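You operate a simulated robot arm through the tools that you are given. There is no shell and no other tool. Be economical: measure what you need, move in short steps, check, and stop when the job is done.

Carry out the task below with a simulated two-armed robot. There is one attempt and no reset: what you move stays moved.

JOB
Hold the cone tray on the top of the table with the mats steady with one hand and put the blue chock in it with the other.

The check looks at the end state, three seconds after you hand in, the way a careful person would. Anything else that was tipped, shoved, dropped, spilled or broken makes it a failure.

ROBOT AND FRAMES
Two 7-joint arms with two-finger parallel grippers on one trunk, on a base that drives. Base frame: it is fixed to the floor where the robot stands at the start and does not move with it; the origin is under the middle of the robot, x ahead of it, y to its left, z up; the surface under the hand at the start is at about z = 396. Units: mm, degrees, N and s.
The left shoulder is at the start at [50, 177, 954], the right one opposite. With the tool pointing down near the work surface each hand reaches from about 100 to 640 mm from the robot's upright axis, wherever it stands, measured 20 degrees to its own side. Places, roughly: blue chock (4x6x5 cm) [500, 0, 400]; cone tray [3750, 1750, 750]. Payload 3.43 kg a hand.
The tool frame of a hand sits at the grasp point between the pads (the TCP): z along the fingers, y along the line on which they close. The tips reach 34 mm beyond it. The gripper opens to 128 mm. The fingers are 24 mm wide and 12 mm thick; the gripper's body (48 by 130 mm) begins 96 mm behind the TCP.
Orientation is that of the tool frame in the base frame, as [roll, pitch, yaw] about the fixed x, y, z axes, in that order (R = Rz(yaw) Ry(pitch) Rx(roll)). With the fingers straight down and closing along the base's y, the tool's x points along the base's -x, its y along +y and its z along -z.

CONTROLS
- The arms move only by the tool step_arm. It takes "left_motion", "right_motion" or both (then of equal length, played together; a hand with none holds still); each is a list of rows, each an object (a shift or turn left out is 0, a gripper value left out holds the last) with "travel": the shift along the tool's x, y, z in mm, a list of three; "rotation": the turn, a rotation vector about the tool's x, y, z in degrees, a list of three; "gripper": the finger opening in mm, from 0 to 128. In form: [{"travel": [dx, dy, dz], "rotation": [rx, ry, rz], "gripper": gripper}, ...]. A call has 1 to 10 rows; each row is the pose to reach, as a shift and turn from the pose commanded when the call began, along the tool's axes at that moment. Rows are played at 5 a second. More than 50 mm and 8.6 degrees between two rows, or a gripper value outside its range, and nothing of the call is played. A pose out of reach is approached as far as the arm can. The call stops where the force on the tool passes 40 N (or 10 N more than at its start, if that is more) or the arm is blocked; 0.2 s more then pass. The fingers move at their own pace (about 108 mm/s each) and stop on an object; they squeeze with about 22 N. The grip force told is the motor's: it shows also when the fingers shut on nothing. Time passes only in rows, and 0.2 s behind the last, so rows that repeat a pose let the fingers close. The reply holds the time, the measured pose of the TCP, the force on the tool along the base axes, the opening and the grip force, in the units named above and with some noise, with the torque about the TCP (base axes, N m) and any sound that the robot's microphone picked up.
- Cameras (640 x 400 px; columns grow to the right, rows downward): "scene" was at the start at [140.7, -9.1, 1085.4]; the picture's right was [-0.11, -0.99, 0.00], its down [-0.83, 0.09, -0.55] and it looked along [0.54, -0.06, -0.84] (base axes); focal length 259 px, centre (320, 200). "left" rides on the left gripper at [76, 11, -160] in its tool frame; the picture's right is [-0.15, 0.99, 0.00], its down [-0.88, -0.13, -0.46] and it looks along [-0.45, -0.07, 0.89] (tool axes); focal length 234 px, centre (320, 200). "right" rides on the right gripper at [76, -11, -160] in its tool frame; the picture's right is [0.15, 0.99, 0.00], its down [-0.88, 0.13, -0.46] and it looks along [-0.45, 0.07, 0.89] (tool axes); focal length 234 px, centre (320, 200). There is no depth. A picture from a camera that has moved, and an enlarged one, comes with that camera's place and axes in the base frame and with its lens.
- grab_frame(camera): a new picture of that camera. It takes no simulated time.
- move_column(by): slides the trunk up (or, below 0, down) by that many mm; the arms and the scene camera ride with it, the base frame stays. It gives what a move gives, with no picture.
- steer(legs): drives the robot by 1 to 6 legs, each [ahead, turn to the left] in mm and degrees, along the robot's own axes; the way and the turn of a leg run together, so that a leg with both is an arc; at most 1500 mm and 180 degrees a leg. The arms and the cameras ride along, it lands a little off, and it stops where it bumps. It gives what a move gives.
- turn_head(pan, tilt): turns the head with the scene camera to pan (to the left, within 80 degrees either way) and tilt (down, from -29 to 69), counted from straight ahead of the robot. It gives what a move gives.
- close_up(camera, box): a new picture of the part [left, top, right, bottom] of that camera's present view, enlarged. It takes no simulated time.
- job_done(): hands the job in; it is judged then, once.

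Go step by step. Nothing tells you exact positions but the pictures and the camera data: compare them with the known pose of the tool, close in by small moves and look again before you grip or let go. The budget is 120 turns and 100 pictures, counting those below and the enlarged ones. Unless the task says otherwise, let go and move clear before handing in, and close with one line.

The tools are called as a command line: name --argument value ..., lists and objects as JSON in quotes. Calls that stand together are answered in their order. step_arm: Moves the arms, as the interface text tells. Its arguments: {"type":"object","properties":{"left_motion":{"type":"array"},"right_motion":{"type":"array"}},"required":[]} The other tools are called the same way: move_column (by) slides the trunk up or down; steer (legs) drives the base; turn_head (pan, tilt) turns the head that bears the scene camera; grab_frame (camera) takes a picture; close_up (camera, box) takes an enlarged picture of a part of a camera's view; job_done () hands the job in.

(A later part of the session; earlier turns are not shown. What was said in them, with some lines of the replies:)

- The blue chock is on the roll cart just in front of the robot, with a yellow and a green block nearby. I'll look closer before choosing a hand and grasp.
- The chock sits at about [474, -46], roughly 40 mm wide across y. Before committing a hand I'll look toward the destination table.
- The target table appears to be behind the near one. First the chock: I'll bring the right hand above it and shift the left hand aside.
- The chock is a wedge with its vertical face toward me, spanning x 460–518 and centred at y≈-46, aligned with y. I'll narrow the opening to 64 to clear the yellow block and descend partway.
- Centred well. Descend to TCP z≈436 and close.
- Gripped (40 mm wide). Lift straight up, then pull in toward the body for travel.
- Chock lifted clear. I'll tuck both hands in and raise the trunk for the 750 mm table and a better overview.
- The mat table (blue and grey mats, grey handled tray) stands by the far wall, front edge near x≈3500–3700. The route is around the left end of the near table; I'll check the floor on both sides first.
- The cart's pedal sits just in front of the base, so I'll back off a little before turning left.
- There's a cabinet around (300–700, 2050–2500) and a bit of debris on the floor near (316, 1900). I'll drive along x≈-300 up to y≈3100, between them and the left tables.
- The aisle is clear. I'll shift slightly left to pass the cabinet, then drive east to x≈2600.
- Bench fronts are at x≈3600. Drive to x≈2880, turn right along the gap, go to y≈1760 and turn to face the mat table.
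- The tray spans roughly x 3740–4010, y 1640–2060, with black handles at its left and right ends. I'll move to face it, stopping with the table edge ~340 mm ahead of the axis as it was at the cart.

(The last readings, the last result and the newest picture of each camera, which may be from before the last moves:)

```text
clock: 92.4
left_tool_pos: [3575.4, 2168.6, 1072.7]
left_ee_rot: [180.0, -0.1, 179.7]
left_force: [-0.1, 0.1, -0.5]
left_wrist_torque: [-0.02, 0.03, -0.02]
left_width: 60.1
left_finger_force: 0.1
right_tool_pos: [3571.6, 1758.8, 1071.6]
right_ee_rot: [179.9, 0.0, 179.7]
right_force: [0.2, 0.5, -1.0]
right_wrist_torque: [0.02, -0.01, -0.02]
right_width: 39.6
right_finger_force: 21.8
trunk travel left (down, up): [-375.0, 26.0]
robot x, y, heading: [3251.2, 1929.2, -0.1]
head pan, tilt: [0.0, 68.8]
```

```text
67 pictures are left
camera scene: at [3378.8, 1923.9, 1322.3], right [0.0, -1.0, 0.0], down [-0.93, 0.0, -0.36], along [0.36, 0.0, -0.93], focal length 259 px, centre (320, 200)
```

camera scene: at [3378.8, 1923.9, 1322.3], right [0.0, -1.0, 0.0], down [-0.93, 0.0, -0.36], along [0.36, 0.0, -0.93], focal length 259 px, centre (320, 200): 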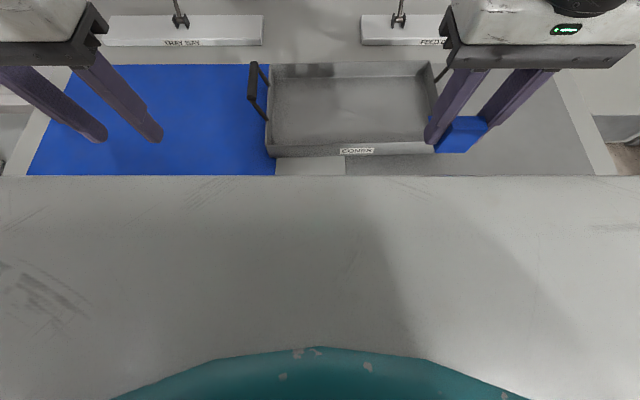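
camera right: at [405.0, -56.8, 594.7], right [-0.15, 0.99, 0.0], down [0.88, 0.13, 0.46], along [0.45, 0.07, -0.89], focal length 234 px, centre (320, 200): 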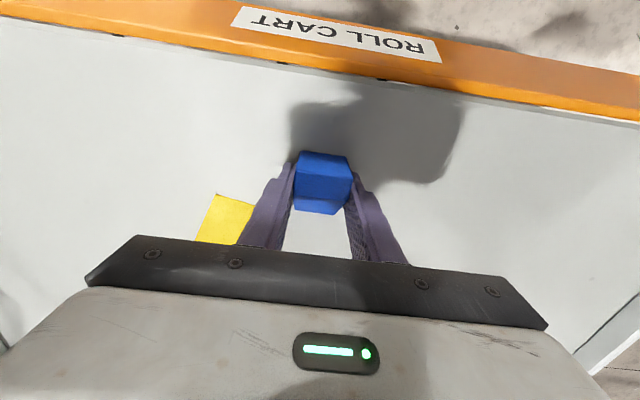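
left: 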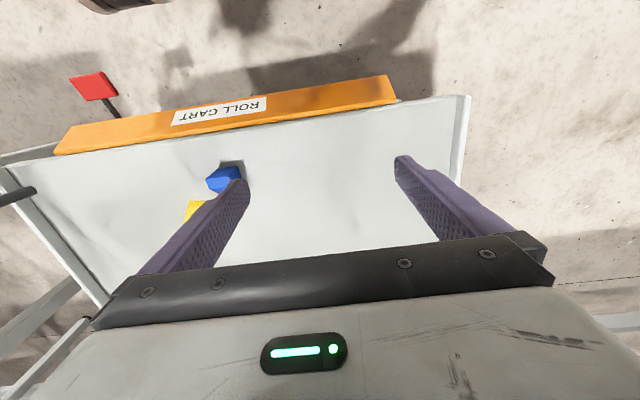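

The body is slimmer than I feared (floor is visible ~200 mm ahead of the axis), so I'll advance 85 mm more for comfortable reach, then look at the tray again.

steer --legs '[[85, 0]]'

turn_head --pan 0 --tilt 52

close_up --camera "scene" --box '[220, 130, 460, 280]'

grab_frame --camera "left"

grab_frame --camera "right"

```text
clock: 93.5
left_tool_pos: [3658.8, 2169.7, 1073.4]
left_ee_rot: [179.9, -0.1, 179.8]
left_force: [0.2, -0.2, -0.5]
left_wrist_torque: [0.03, 0.01, -0.01]
left_width: 60.1
left_finger_force: 0.1
right_tool_pos: [3656.4, 1759.1, 1071.3]
right_ee_rot: [-180.0, -0.1, 179.8]
right_force: [0.0, 1.7, -1.2]
right_wrist_torque: [0.01, 0.01, -0.02]
right_width: 39.6
right_finger_force: 21.6
trunk travel left (down, up): [-375.0, 26.0]
robot x, y, heading: [3332.6, 1926.1, -0.1]
head pan, tilt: [0.0, 68.8]
```

```text
clock: 94.3
left_tool_pos: [3658.2, 2168.1, 1073.6]
left_ee_rot: [-180.0, 0.0, 179.7]
left_force: [-0.6, 0.2, 0.3]
left_wrist_torque: [0.03, 0.02, 0.03]
left_width: 60.1
left_finger_force: 0.1
right_tool_pos: [3654.8, 1760.0, 1071.7]
right_ee_rot: [-179.9, -0.1, 179.9]
right_force: [0.9, -0.5, -0.8]
right_wrist_torque: [0.0, 0.0, 0.0]
right_width: 39.5
right_finger_force: 21.6
trunk travel left (down, up): [-375.0, 26.0]
robot x, y, heading: [3335.0, 1926.6, -0.0]
head pan, tilt: [0.0, 52.0]
```

```text
2.67 times, centred on (340, 205) of scene
camera zoom: at [3480.8, 1923.5, 1341.4], right [0.0, -1.0, 0.0], down [-0.79, 0.0, -0.62], along [0.62, 0.0, -0.79], focal length 690 px, centre (267, 187)
```

zoom: 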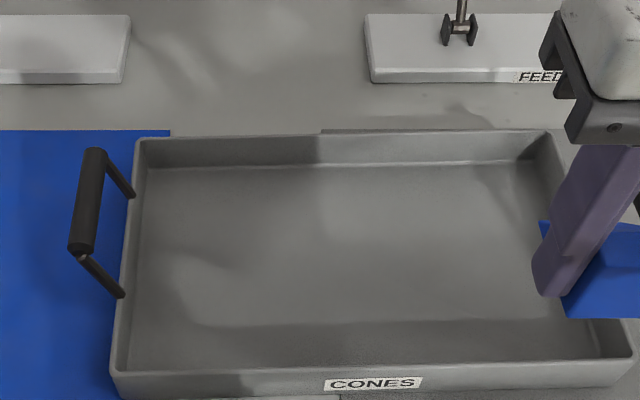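

```text
65 pictures are left
camera left: at [3583.4, 2180.3, 1233.2], right [0.15, 0.99, 0.0], down [0.88, -0.13, 0.46], along [0.45, -0.07, -0.89], focal length 234 px, centre (320, 200)
```

left: 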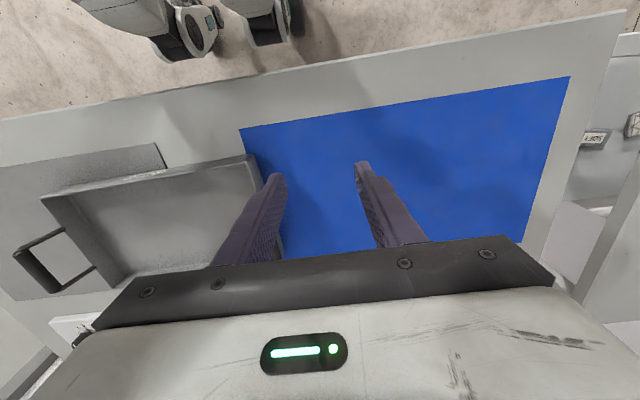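

```text
64 pictures are left
camera right: at [3579.0, 1749.0, 1231.3], right [-0.14, 0.99, 0.0], down [0.88, 0.13, 0.46], along [0.45, 0.07, -0.89], focal length 234 px, centre (320, 200)
```

right: 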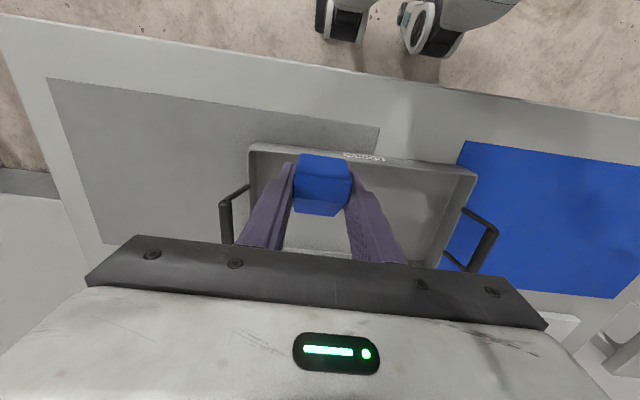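

Triangulating shows the table top is really at z≈808, tray rim ≈850, and the left handle bar runs from about (3754, 2058) to (3847, 2065) at z≈914. I'll bring the left hand above the bar and check.

step_arm --left_motion '[{"travel": [-35, -27, 0], "gripper": 70}, {"travel": [-70, -54, 0]}, {"travel": [-105, -80, 20]}, {"travel": [-141, -107, 45], "rotation": [0, 0, -2.5]}, {"travel": [-141, -107, 78], "rotation": [0, 0, -2.5]}, {"travel": [-141, -107, 78], "rotation": [0, 0, -2.5]}]'

grab_frame --camera "left"

close_up --camera "scene" --box '[180, 100, 340, 200]'

grab_frame --camera "right"

```text
refused: row 4 steps farther than a row can; nothing moved
```

```text
63 pictures are left
camera left: at [3583.4, 2180.3, 1233.2], right [0.15, 0.99, 0.0], down [0.88, -0.13, 0.46], along [0.45, -0.07, -0.89], focal length 234 px, centre (320, 200)
```

left: 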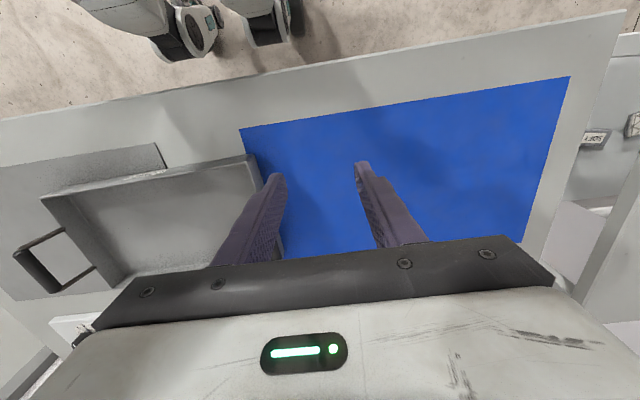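

```text
4.00 times, centred on (260, 150) of scene
camera zoom: at [3480.8, 1923.5, 1341.4], right [0.0, -1.0, 0.0], down [-0.79, 0.0, -0.62], along [0.62, 0.0, -0.79], focal length 1034 px, centre (560, 400)
```

zoom: 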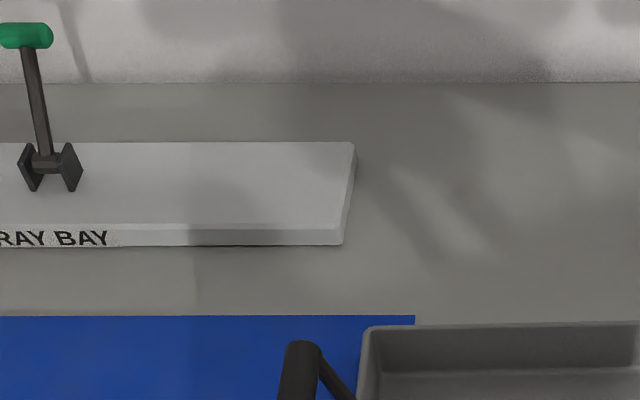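

```text
61 pictures are left
camera right: at [3579.0, 1749.0, 1231.3], right [-0.14, 0.99, 0.0], down [0.88, 0.13, 0.46], along [0.45, 0.07, -0.89], focal length 234 px, centre (320, 200)
```

right: 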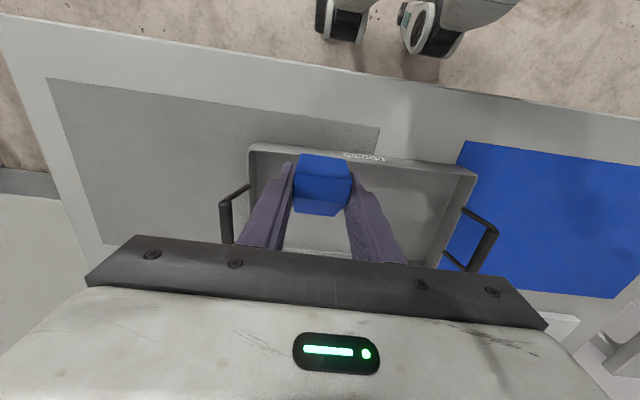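

A row was too large; I'll repeat with smaller steps.

step_arm --left_motion '[{"travel": [-35, -27, 0], "gripper": 70}, {"travel": [-70, -54, 0]}, {"travel": [-105, -80, 10], "rotation": [0, 0, -1]}, {"travel": [-141, -107, 20], "rotation": [0, 0, -2.5]}, {"travel": [-141, -107, 45], "rotation": [0, 0, -2.5]}, {"travel": [-141, -107, 70], "rotation": [0, 0, -2.5]}, {"travel": [-141, -107, 70], "rotation": [0, 0, -2.5]}]'

grab_frame --camera "left"

close_up --camera "scene" --box '[180, 130, 340, 250]'

close_up --camera "right" --box '[400, 160, 560, 280]'

```text
clock: 95.9
left_tool_pos: [3799.1, 2061.5, 1004.2]
left_ee_rot: [-180.0, 0.0, -177.8]
left_force: [0.0, 0.0, 0.0]
left_wrist_torque: [-0.02, -0.04, 0.02]
left_width: 70.2
left_finger_force: 0.1
right_tool_pos: [3655.1, 1759.3, 1073.0]
right_ee_rot: [180.0, 0.1, 179.8]
right_force: [0.1, -0.6, -1.2]
right_wrist_torque: [-0.02, 0.02, -0.02]
right_width: 39.8
right_finger_force: 22.0
trunk travel left (down, up): [-375.0, 26.0]
robot x, y, heading: [3334.1, 1927.8, -0.2]
head pan, tilt: [0.0, 52.0]
```

```text
60 pictures are left
camera left: at [3723.6, 2069.8, 1163.9], right [0.11, 0.99, 0.0], down [0.88, -0.1, 0.46], along [0.45, -0.05, -0.89], focal length 234 px, centre (320, 200)
```

left: 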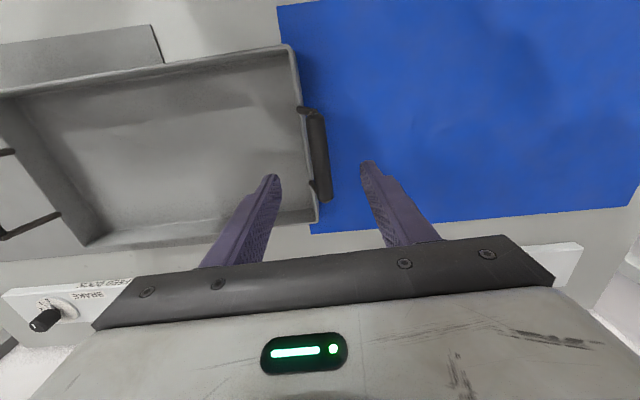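

```text
3.33 times, centred on (260, 190) of scene
camera zoom: at [3480.7, 1923.6, 1341.5], right [0.0, -1.0, 0.0], down [-0.79, 0.0, -0.62], along [0.62, 0.0, -0.79], focal length 862 px, centre (520, 233)
```

zoom: 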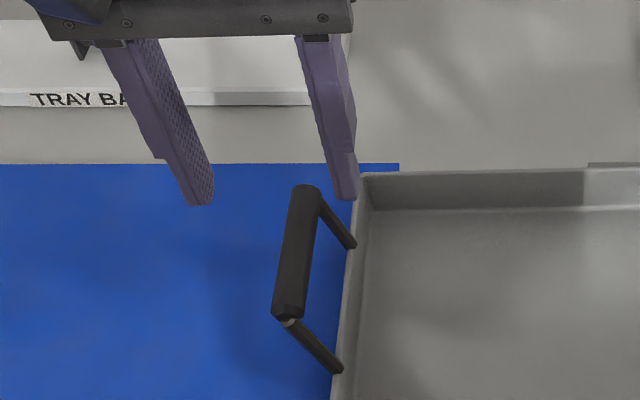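

```text
3.33 times, centred on (480, 220) of right
camera zoom: at [3578.8, 1749.1, 1231.3], right [-0.14, 0.99, 0.0], down [0.88, 0.13, 0.46], along [0.45, 0.07, -0.89], focal length 781 px, centre (-213, 133)
```

zoom: 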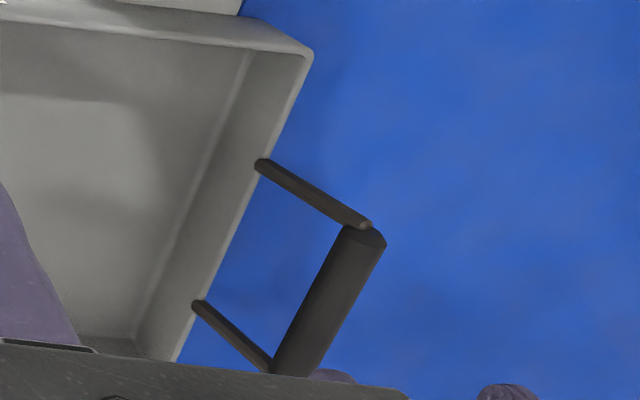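

All three views agree: bar centre ≈(3800, 2061, 914), and the left hand is right above it. Descend around the bar.

step_arm --left_motion '[{"travel": [0, 0, 25]}, {"travel": [0, 0, 50]}, {"travel": [0, 0, 70]}, {"travel": [0, 0, 90]}, {"travel": [0, 0, 90]}]'

grab_frame --camera "left"

close_up --camera "scene" --box '[180, 130, 340, 250]'

close_up --camera "right" --box '[400, 160, 560, 280]'

```text
clock: 97.1
left_tool_pos: [3799.7, 2061.3, 912.5]
left_ee_rot: [-180.0, 0.0, -177.8]
left_force: [-0.5, -0.6, 0.1]
left_wrist_torque: [0.01, 0.02, -0.04]
left_width: 69.9
left_finger_force: 0.1
right_tool_pos: [3654.3, 1759.0, 1073.2]
right_ee_rot: [180.0, 0.1, 179.8]
right_force: [-0.5, -0.3, -0.1]
right_wrist_torque: [0.0, 0.0, -0.02]
right_width: 39.8
right_finger_force: 21.6
trunk travel left (down, up): [-375.0, 26.0]
robot x, y, heading: [3336.0, 1922.5, -0.3]
head pan, tilt: [0.0, 52.0]
```

```text
57 pictures are left
camera left: at [3723.9, 2069.9, 1072.9], right [0.11, 0.99, 0.0], down [0.89, -0.1, 0.46], along [0.45, -0.05, -0.89], focal length 234 px, centre (320, 200)
```

left: 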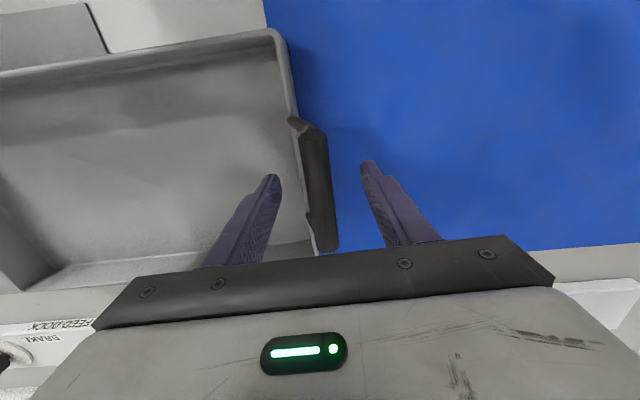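

```text
3.33 times, centred on (260, 190) of scene
camera zoom: at [3480.8, 1923.5, 1341.5], right [0.0, -1.0, 0.0], down [-0.79, 0.0, -0.62], along [0.62, 0.0, -0.79], focal length 862 px, centre (520, 233)
```

zoom: 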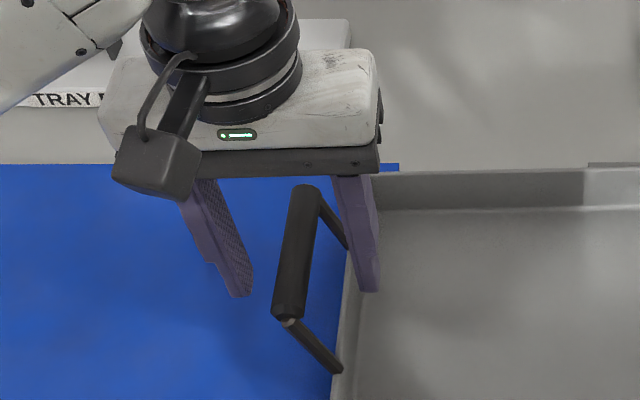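

```text
3.33 times, centred on (480, 220) of right
camera zoom: at [3578.9, 1749.0, 1231.3], right [-0.14, 0.99, 0.0], down [0.88, 0.13, 0.46], along [0.45, 0.07, -0.89], focal length 781 px, centre (-213, 133)
```

zoom: 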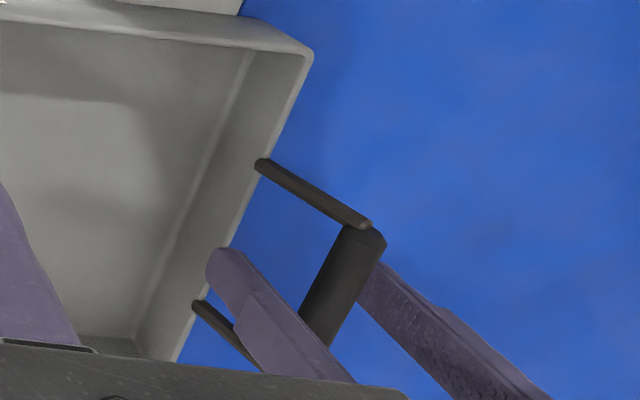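

The bar sits centred between the fingers. Closing in two stages.

step_arm --left_motion '[{"travel": [0, -1, 0], "rotation": [0, 0, -1], "gripper": 45}, {"travel": [0, -1, 0], "rotation": [0, 0, -1], "gripper": 32}, {"travel": [0, -1, 0], "rotation": [0, 0, -1], "gripper": 26}, {"travel": [0, -1, 0], "rotation": [0, 0, -1], "gripper": 22}, {"travel": [0, -1, 0], "rotation": [0, 0, -1], "gripper": 12}, {"travel": [0, -1, 0], "rotation": [0, 0, -1], "gripper": 12}]'

close_up --camera "scene" --box '[180, 130, 340, 250]'

grab_frame --camera "right"

```text
clock: 98.5
left_tool_pos: [3798.8, 2061.7, 912.6]
left_ee_rot: [-180.0, 0.0, -176.7]
left_force: [-0.1, 4.7, 0.3]
left_wrist_torque: [-0.11, 0.14, -0.43]
left_width: 19.9
left_finger_force: 22.2
right_tool_pos: [3653.8, 1759.3, 1072.9]
right_ee_rot: [-179.9, 0.0, 179.9]
right_force: [0.3, -1.3, -0.8]
right_wrist_torque: [0.01, 0.01, 0.04]
right_width: 39.6
right_finger_force: 21.7
trunk travel left (down, up): [-375.0, 26.0]
robot x, y, heading: [3333.9, 1923.9, -0.1]
head pan, tilt: [0.0, 52.0]
```

```text
3.33 times, centred on (260, 190) of scene
camera zoom: at [3480.6, 1924.1, 1341.5], right [0.0, -1.0, 0.0], down [-0.79, 0.0, -0.62], along [0.62, 0.0, -0.79], focal length 862 px, centre (520, 233)
```

zoom: 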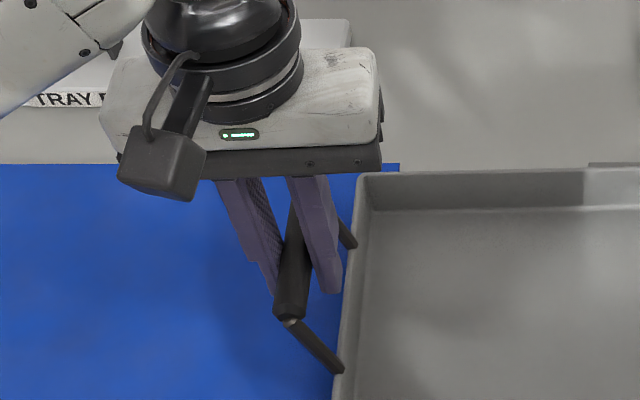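

```text
53 pictures are left
camera right: at [3578.7, 1749.5, 1231.4], right [-0.14, 0.99, 0.0], down [0.88, 0.13, 0.46], along [0.45, 0.06, -0.89], focal length 234 px, centre (320, 200)
```

right: 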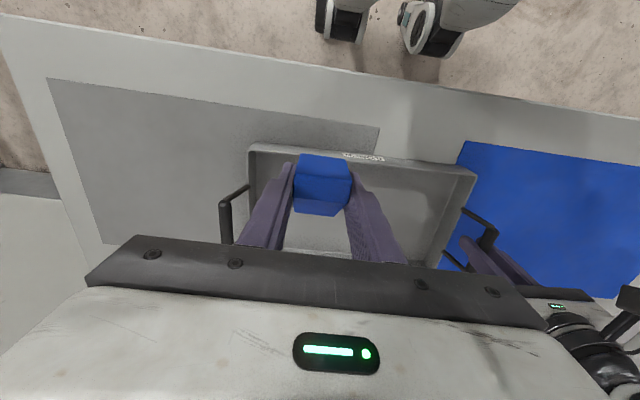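

The handle is held (20 mm bar) and the tray hasn't moved. Now bring the chock over the tray's middle-right at (3800, 1790).

step_arm --right_motion '[{"travel": [-37, 8, 0]}, {"travel": [-74, 16, 0]}, {"travel": [-111, 24, 0]}, {"travel": [-146, 31, 10]}, {"travel": [-146, 31, 50]}, {"travel": [-146, 31, 90]}, {"travel": [-146, 31, 130]}, {"travel": [-146, 31, 160]}, {"travel": [-146, 31, 160]}]'

grab_frame --camera "right"

close_up --camera "scene" --box '[220, 130, 460, 280]'

grab_frame --camera "left"

```text
clock: 100.5
left_tool_pos: [3799.0, 2060.9, 912.9]
left_ee_rot: [179.9, 0.0, -176.6]
left_force: [-2.3, -2.2, 0.2]
left_wrist_torque: [-0.01, 0.13, -0.54]
left_width: 19.7
left_finger_force: 22.0
right_tool_pos: [3798.2, 1791.6, 912.6]
right_ee_rot: [179.9, 0.0, 179.8]
right_force: [0.1, 0.1, -1.5]
right_wrist_torque: [-0.04, -0.03, 0.01]
right_width: 39.6
right_finger_force: 22.3
trunk travel left (down, up): [-375.0, 26.0]
robot x, y, heading: [3335.4, 1926.5, 0.0]
head pan, tilt: [0.0, 52.0]
```

```text
52 pictures are left
camera right: at [3722.6, 1781.9, 1071.5], right [-0.14, 0.99, 0.0], down [0.88, 0.13, 0.46], along [0.45, 0.07, -0.89], focal length 234 px, centre (320, 200)
```

right: 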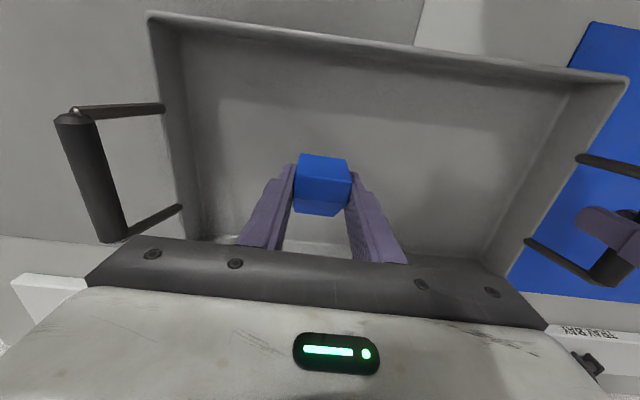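

```text
2.67 times, centred on (340, 205) of scene
camera zoom: at [3480.7, 1923.4, 1341.5], right [0.0, -1.0, 0.0], down [-0.79, 0.0, -0.62], along [0.62, 0.0, -0.79], focal length 690 px, centre (267, 187)
```

zoom: 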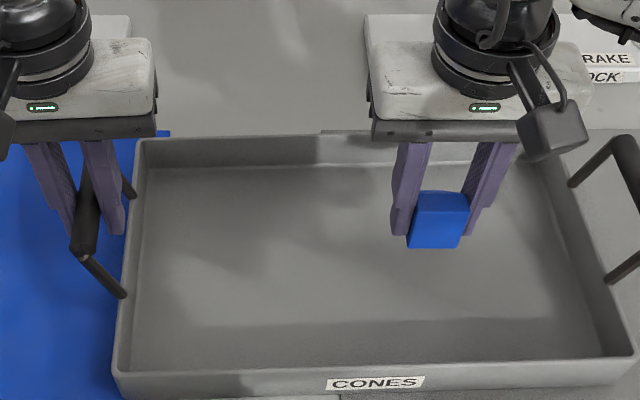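

```text
50 pictures are left
camera left: at [3723.5, 2067.5, 1073.2], right [0.09, 1.0, 0.0], down [0.89, -0.08, 0.46], along [0.45, -0.04, -0.89], focal length 234 px, centre (320, 200)
```

left: 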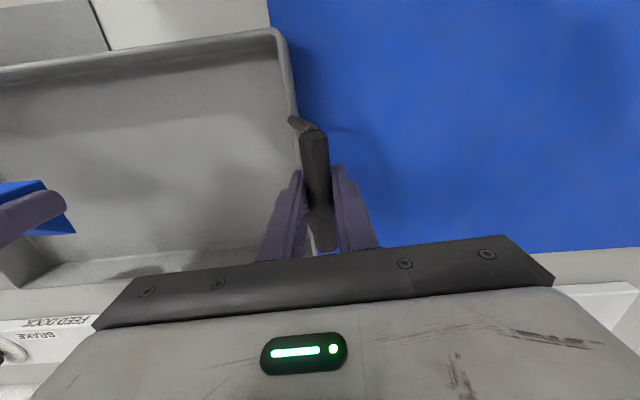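

The chock is over the tray interior with good margins. Descend, slowing near the floor.

step_arm --right_motion '[{"travel": [0, 0, 20]}, {"travel": [0, 0, 36]}, {"travel": [0, 0, 42]}, {"travel": [0, 0, 45]}, {"travel": [0, 0, 47]}, {"travel": [0, 0, 49]}, {"travel": [0, 0, 51]}, {"travel": [0, 0, 53]}]'

close_up --camera "scene" --box '[340, 130, 460, 230]'

```text
clock: 102.3
left_tool_pos: [3798.8, 2061.0, 913.4]
left_ee_rot: [-179.9, 0.0, -176.8]
left_force: [-0.9, -1.6, 0.0]
left_wrist_torque: [0.01, -0.04, -0.56]
left_width: 19.9
left_finger_force: 22.2
right_tool_pos: [3799.9, 1789.7, 859.7]
right_ee_rot: [180.0, 0.1, 179.8]
right_force: [-0.6, 0.1, -0.7]
right_wrist_torque: [-0.04, 0.0, -0.04]
right_width: 39.5
right_finger_force: 22.0
trunk travel left (down, up): [-375.0, 26.0]
robot x, y, heading: [3336.7, 1926.6, -0.3]
head pan, tilt: [0.0, 52.0]
```

```text
4.00 times, centred on (400, 180) of scene
camera zoom: at [3480.9, 1923.4, 1341.5], right [0.0, -1.0, 0.0], down [-0.79, 0.0, -0.62], along [0.62, 0.0, -0.79], focal length 1034 px, centre (0, 280)
```

zoom: 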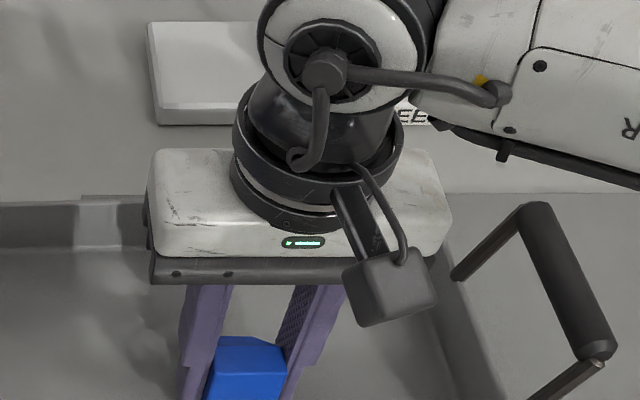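

No contact yet; continue in small steps.

step_arm --right_motion '[{"travel": [0, 0, 2]}, {"travel": [0, 0, 3.5]}, {"travel": [0, 0, 5]}, {"travel": [0, 0, 6]}, {"travel": [0, 0, 6]}]'

close_up --camera "scene" --box '[360, 180, 440, 240]'

```text
clock: 103.5
left_tool_pos: [3798.7, 2060.4, 913.4]
left_ee_rot: [-179.9, 0.1, -176.7]
left_force: [-0.1, -2.6, 0.2]
left_wrist_torque: [0.0, 0.03, -0.59]
left_width: 20.2
left_finger_force: 21.5
right_tool_pos: [3800.0, 1788.1, 854.1]
right_ee_rot: [180.0, 0.1, 179.9]
right_force: [0.0, 0.1, -0.1]
right_wrist_torque: [0.01, -0.02, 0.02]
right_width: 39.4
right_finger_force: 22.2
trunk travel left (down, up): [-375.0, 26.0]
robot x, y, heading: [3334.9, 1924.1, -0.4]
head pan, tilt: [0.0, 52.0]
```

```text
6.67 times, centred on (400, 210) of scene
camera zoom: at [3480.9, 1923.4, 1341.5], right [0.0, -1.0, 0.0], down [-0.79, 0.0, -0.62], along [0.62, 0.0, -0.79], focal length 1724 px, centre (-213, 133)
```

zoom: 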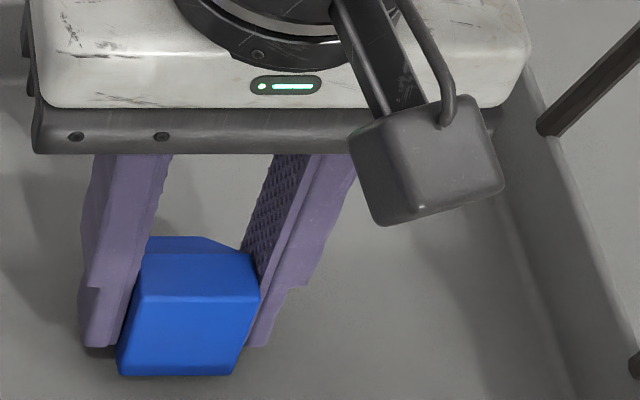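

step_arm --right_motion '[{"travel": [0, 0, 1.5]}, {"travel": [0, 0, 3]}, {"travel": [0, 0, 4]}, {"travel": [0, 0, 4]}]'

```text
clock: 104.5
left_tool_pos: [3799.1, 2060.4, 912.8]
left_ee_rot: [-180.0, 0.0, -176.7]
left_force: [0.6, -0.8, 0.2]
left_wrist_torque: [0.01, 0.0, -0.54]
left_width: 20.3
left_finger_force: 22.1
right_tool_pos: [3800.7, 1789.3, 850.1]
right_ee_rot: [180.0, 0.0, 179.8]
right_force: [0.1, -0.8, -1.3]
right_wrist_torque: [0.0, 0.03, -0.02]
right_width: 39.7
right_finger_force: 21.7
trunk travel left (down, up): [-375.0, 26.0]
robot x, y, heading: [3332.0, 1927.9, -0.2]
head pan, tilt: [0.0, 52.0]
```

step_arm --right_motion '[{"travel": [0, 0, 1.5]}, {"travel": [0, 0, 3]}, {"travel": [0, 0, 4.5]}, {"travel": [0, 0, 4.5]}]'

close_up --camera "scene" --box '[360, 180, 440, 240]'

```text
clock: 105.5
left_tool_pos: [3799.5, 2059.5, 913.3]
left_ee_rot: [180.0, 0.0, -176.7]
left_force: [1.4, -1.4, 0.5]
left_wrist_torque: [0.02, 0.07, -0.54]
left_width: 19.9
left_finger_force: 22.1
right_tool_pos: [3800.7, 1789.7, 844.8]
right_ee_rot: [180.0, 0.0, 179.8]
right_force: [-0.9, 0.0, 1.7]
right_wrist_torque: [-0.07, -0.12, -0.04]
right_width: 39.5
right_finger_force: 22.4
trunk travel left (down, up): [-375.0, 26.0]
robot x, y, heading: [3335.5, 1925.5, 0.1]
head pan, tilt: [0.0, 52.0]
```

```text
6.67 times, centred on (400, 210) of scene
camera zoom: at [3480.7, 1923.4, 1341.6], right [0.0, -1.0, 0.0], down [-0.79, 0.0, -0.62], along [0.62, 0.0, -0.79], focal length 1724 px, centre (-213, 133)
```

zoom: 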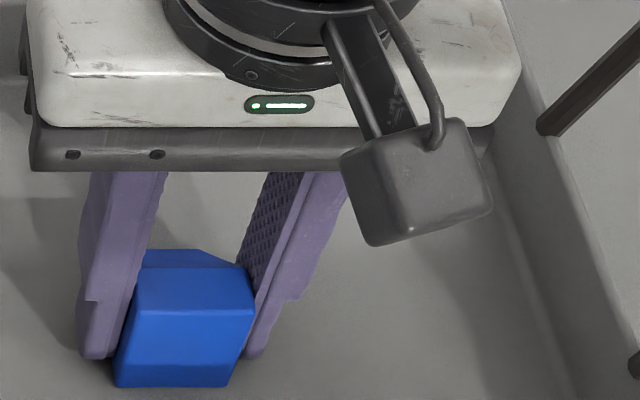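

Contact seems to be starting (force sign changed); one more tiny step.

step_arm --right_motion '[{"travel": [0, 0, 1]}, {"travel": [0, 0, 1.5]}, {"travel": [0, 0, 1.5]}]'

```text
clock: 106.3
left_tool_pos: [3798.5, 2060.3, 913.8]
left_ee_rot: [179.9, 0.0, -176.7]
left_force: [4.4, -2.7, -3.7]
left_wrist_torque: [-0.01, -0.04, -0.48]
left_width: 20.1
left_finger_force: 21.8
right_tool_pos: [3801.2, 1788.6, 845.3]
right_ee_rot: [179.9, 0.1, 179.8]
right_force: [-5.4, -3.1, 20.2]
right_wrist_torque: [-0.25, 0.07, 0.05]
right_width: 39.8
right_finger_force: 21.8
trunk travel left (down, up): [-375.0, 26.0]
robot x, y, heading: [3332.2, 1926.7, -0.1]
head pan, tilt: [0.0, 52.0]
```

Firm contact with the tray floor. Ease back 1 mm, open, and lift straight up.

step_arm --right_motion '[{"travel": [0, 0, -1]}, {"travel": [0, 0, -1], "gripper": 46}, {"travel": [0, 0, -1], "gripper": 70}, {"travel": [0, 0, -1], "gripper": 70}, {"travel": [0, 0, -20]}, {"travel": [0, 0, -60]}, {"travel": [0, 0, -100]}, {"travel": [0, 0, -145]}, {"travel": [0, 0, -190]}, {"travel": [0, 0, -190]}]'

close_up --camera "scene" --box '[220, 130, 460, 280]'

grab_frame --camera "right"

```text
clock: 108.5
left_tool_pos: [3799.1, 2062.0, 912.8]
left_ee_rot: [179.9, 0.0, -176.7]
left_force: [-4.0, 1.0, 1.0]
left_wrist_torque: [0.04, 0.14, -0.56]
left_width: 20.1
left_finger_force: 21.9
right_tool_pos: [3801.0, 1787.7, 1033.1]
right_ee_rot: [180.0, 0.0, 179.8]
right_force: [-0.1, -0.5, -1.2]
right_wrist_torque: [0.0, 0.0, 0.01]
right_width: 69.9
right_finger_force: 0.0
trunk travel left (down, up): [-375.0, 26.0]
robot x, y, heading: [3332.2, 1923.3, -0.2]
head pan, tilt: [0.0, 52.0]
```

```text
2.67 times, centred on (340, 205) of scene
camera zoom: at [3480.5, 1923.6, 1341.5], right [0.0, -1.0, 0.0], down [-0.79, 0.0, -0.62], along [0.62, 0.0, -0.79], focal length 690 px, centre (267, 187)
```

zoom: 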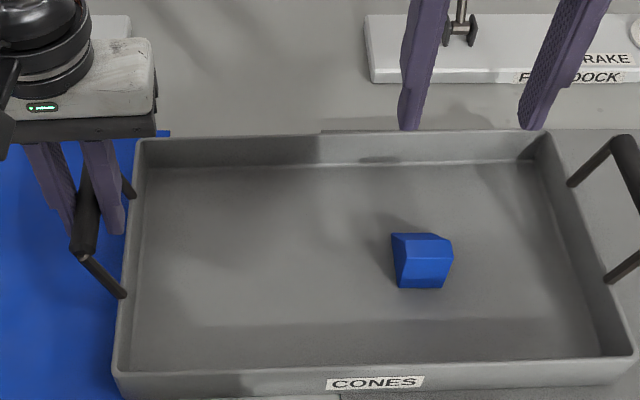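

```text
45 pictures are left
camera right: at [3726.1, 1778.2, 1191.7], right [-0.14, 0.99, 0.0], down [0.88, 0.13, 0.46], along [0.45, 0.07, -0.89], focal length 234 px, centre (320, 200)
```

right: 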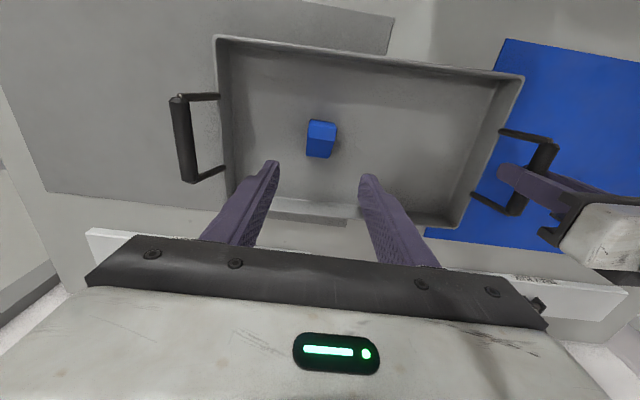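

The chock sits upright in the tray and the tray is where it was. Now release the handle with the left hand and lift clear.

step_arm --left_motion '[{"gripper": 30}, {"gripper": 60}, {"gripper": 70}, {"travel": [0, 0, -25]}, {"travel": [0, 0, -65]}, {"travel": [0, 0, -105]}, {"travel": [0, 0, -145]}, {"travel": [20, 0, -150]}, {"travel": [60, 0, -150]}, {"travel": [100, 0, -150]}]' --right_motion '[{}, {}, {}, {}, {}, {}, {}, {"travel": [30, 0, -10]}, {"travel": [70, 0, -10]}, {"travel": [110, 0, -10]}]'

grab_frame --camera "scene"

close_up --camera "scene" --box '[220, 130, 460, 280]'

```text
clock: 110.7
left_tool_pos: [3697.7, 2054.3, 1062.7]
left_ee_rot: [179.8, 0.0, -176.7]
left_force: [0.1, 0.6, 0.4]
left_wrist_torque: [0.03, 0.01, 0.02]
left_width: 69.8
left_finger_force: 0.0
right_tool_pos: [3689.0, 1790.2, 1042.9]
right_ee_rot: [180.0, 0.2, 179.8]
right_force: [-0.4, 0.6, -0.2]
right_wrist_torque: [-0.02, 0.0, 0.0]
right_width: 69.9
right_finger_force: 0.1
trunk travel left (down, up): [-375.0, 26.0]
robot x, y, heading: [3333.8, 1925.4, -0.6]
head pan, tilt: [0.0, 52.0]
```

```text
44 pictures are left
camera scene: at [3480.0, 1923.5, 1341.7], right [0.0, -1.0, 0.0], down [-0.79, 0.0, -0.62], along [0.62, 0.0, -0.79], focal length 259 px, centre (320, 200)
```

scene: 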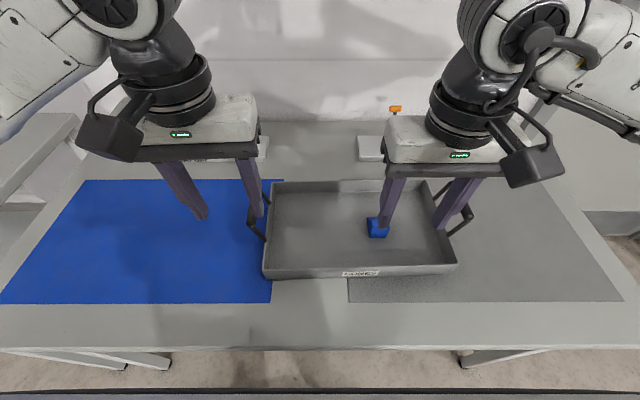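

```text
2.67 times, centred on (340, 205) of scene
camera zoom: at [3480.0, 1923.5, 1341.7], right [0.0, -1.0, 0.0], down [-0.79, 0.0, -0.62], along [0.62, 0.0, -0.79], focal length 690 px, centre (267, 187)
```

zoom: 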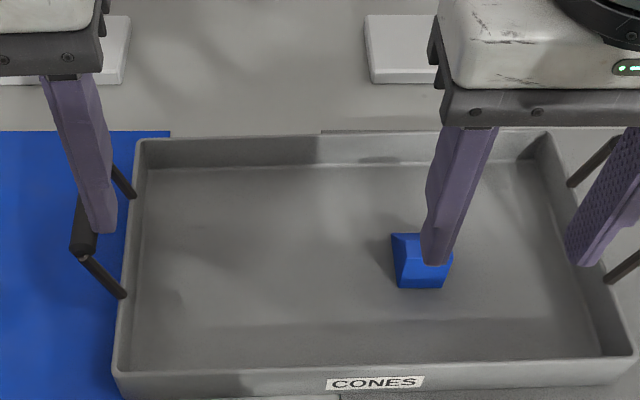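

The tray is unmoved, the chock rests in it, and both hands are empty and clear. Handing in.

job_done

```text
The job is handed in.
```

The blue chock is standing upright in the cone tray on the mat table. My left hand held the tray by its handle while my right hand put the chock in. Both hands let go and moved clear, and the tray stayed where it was.
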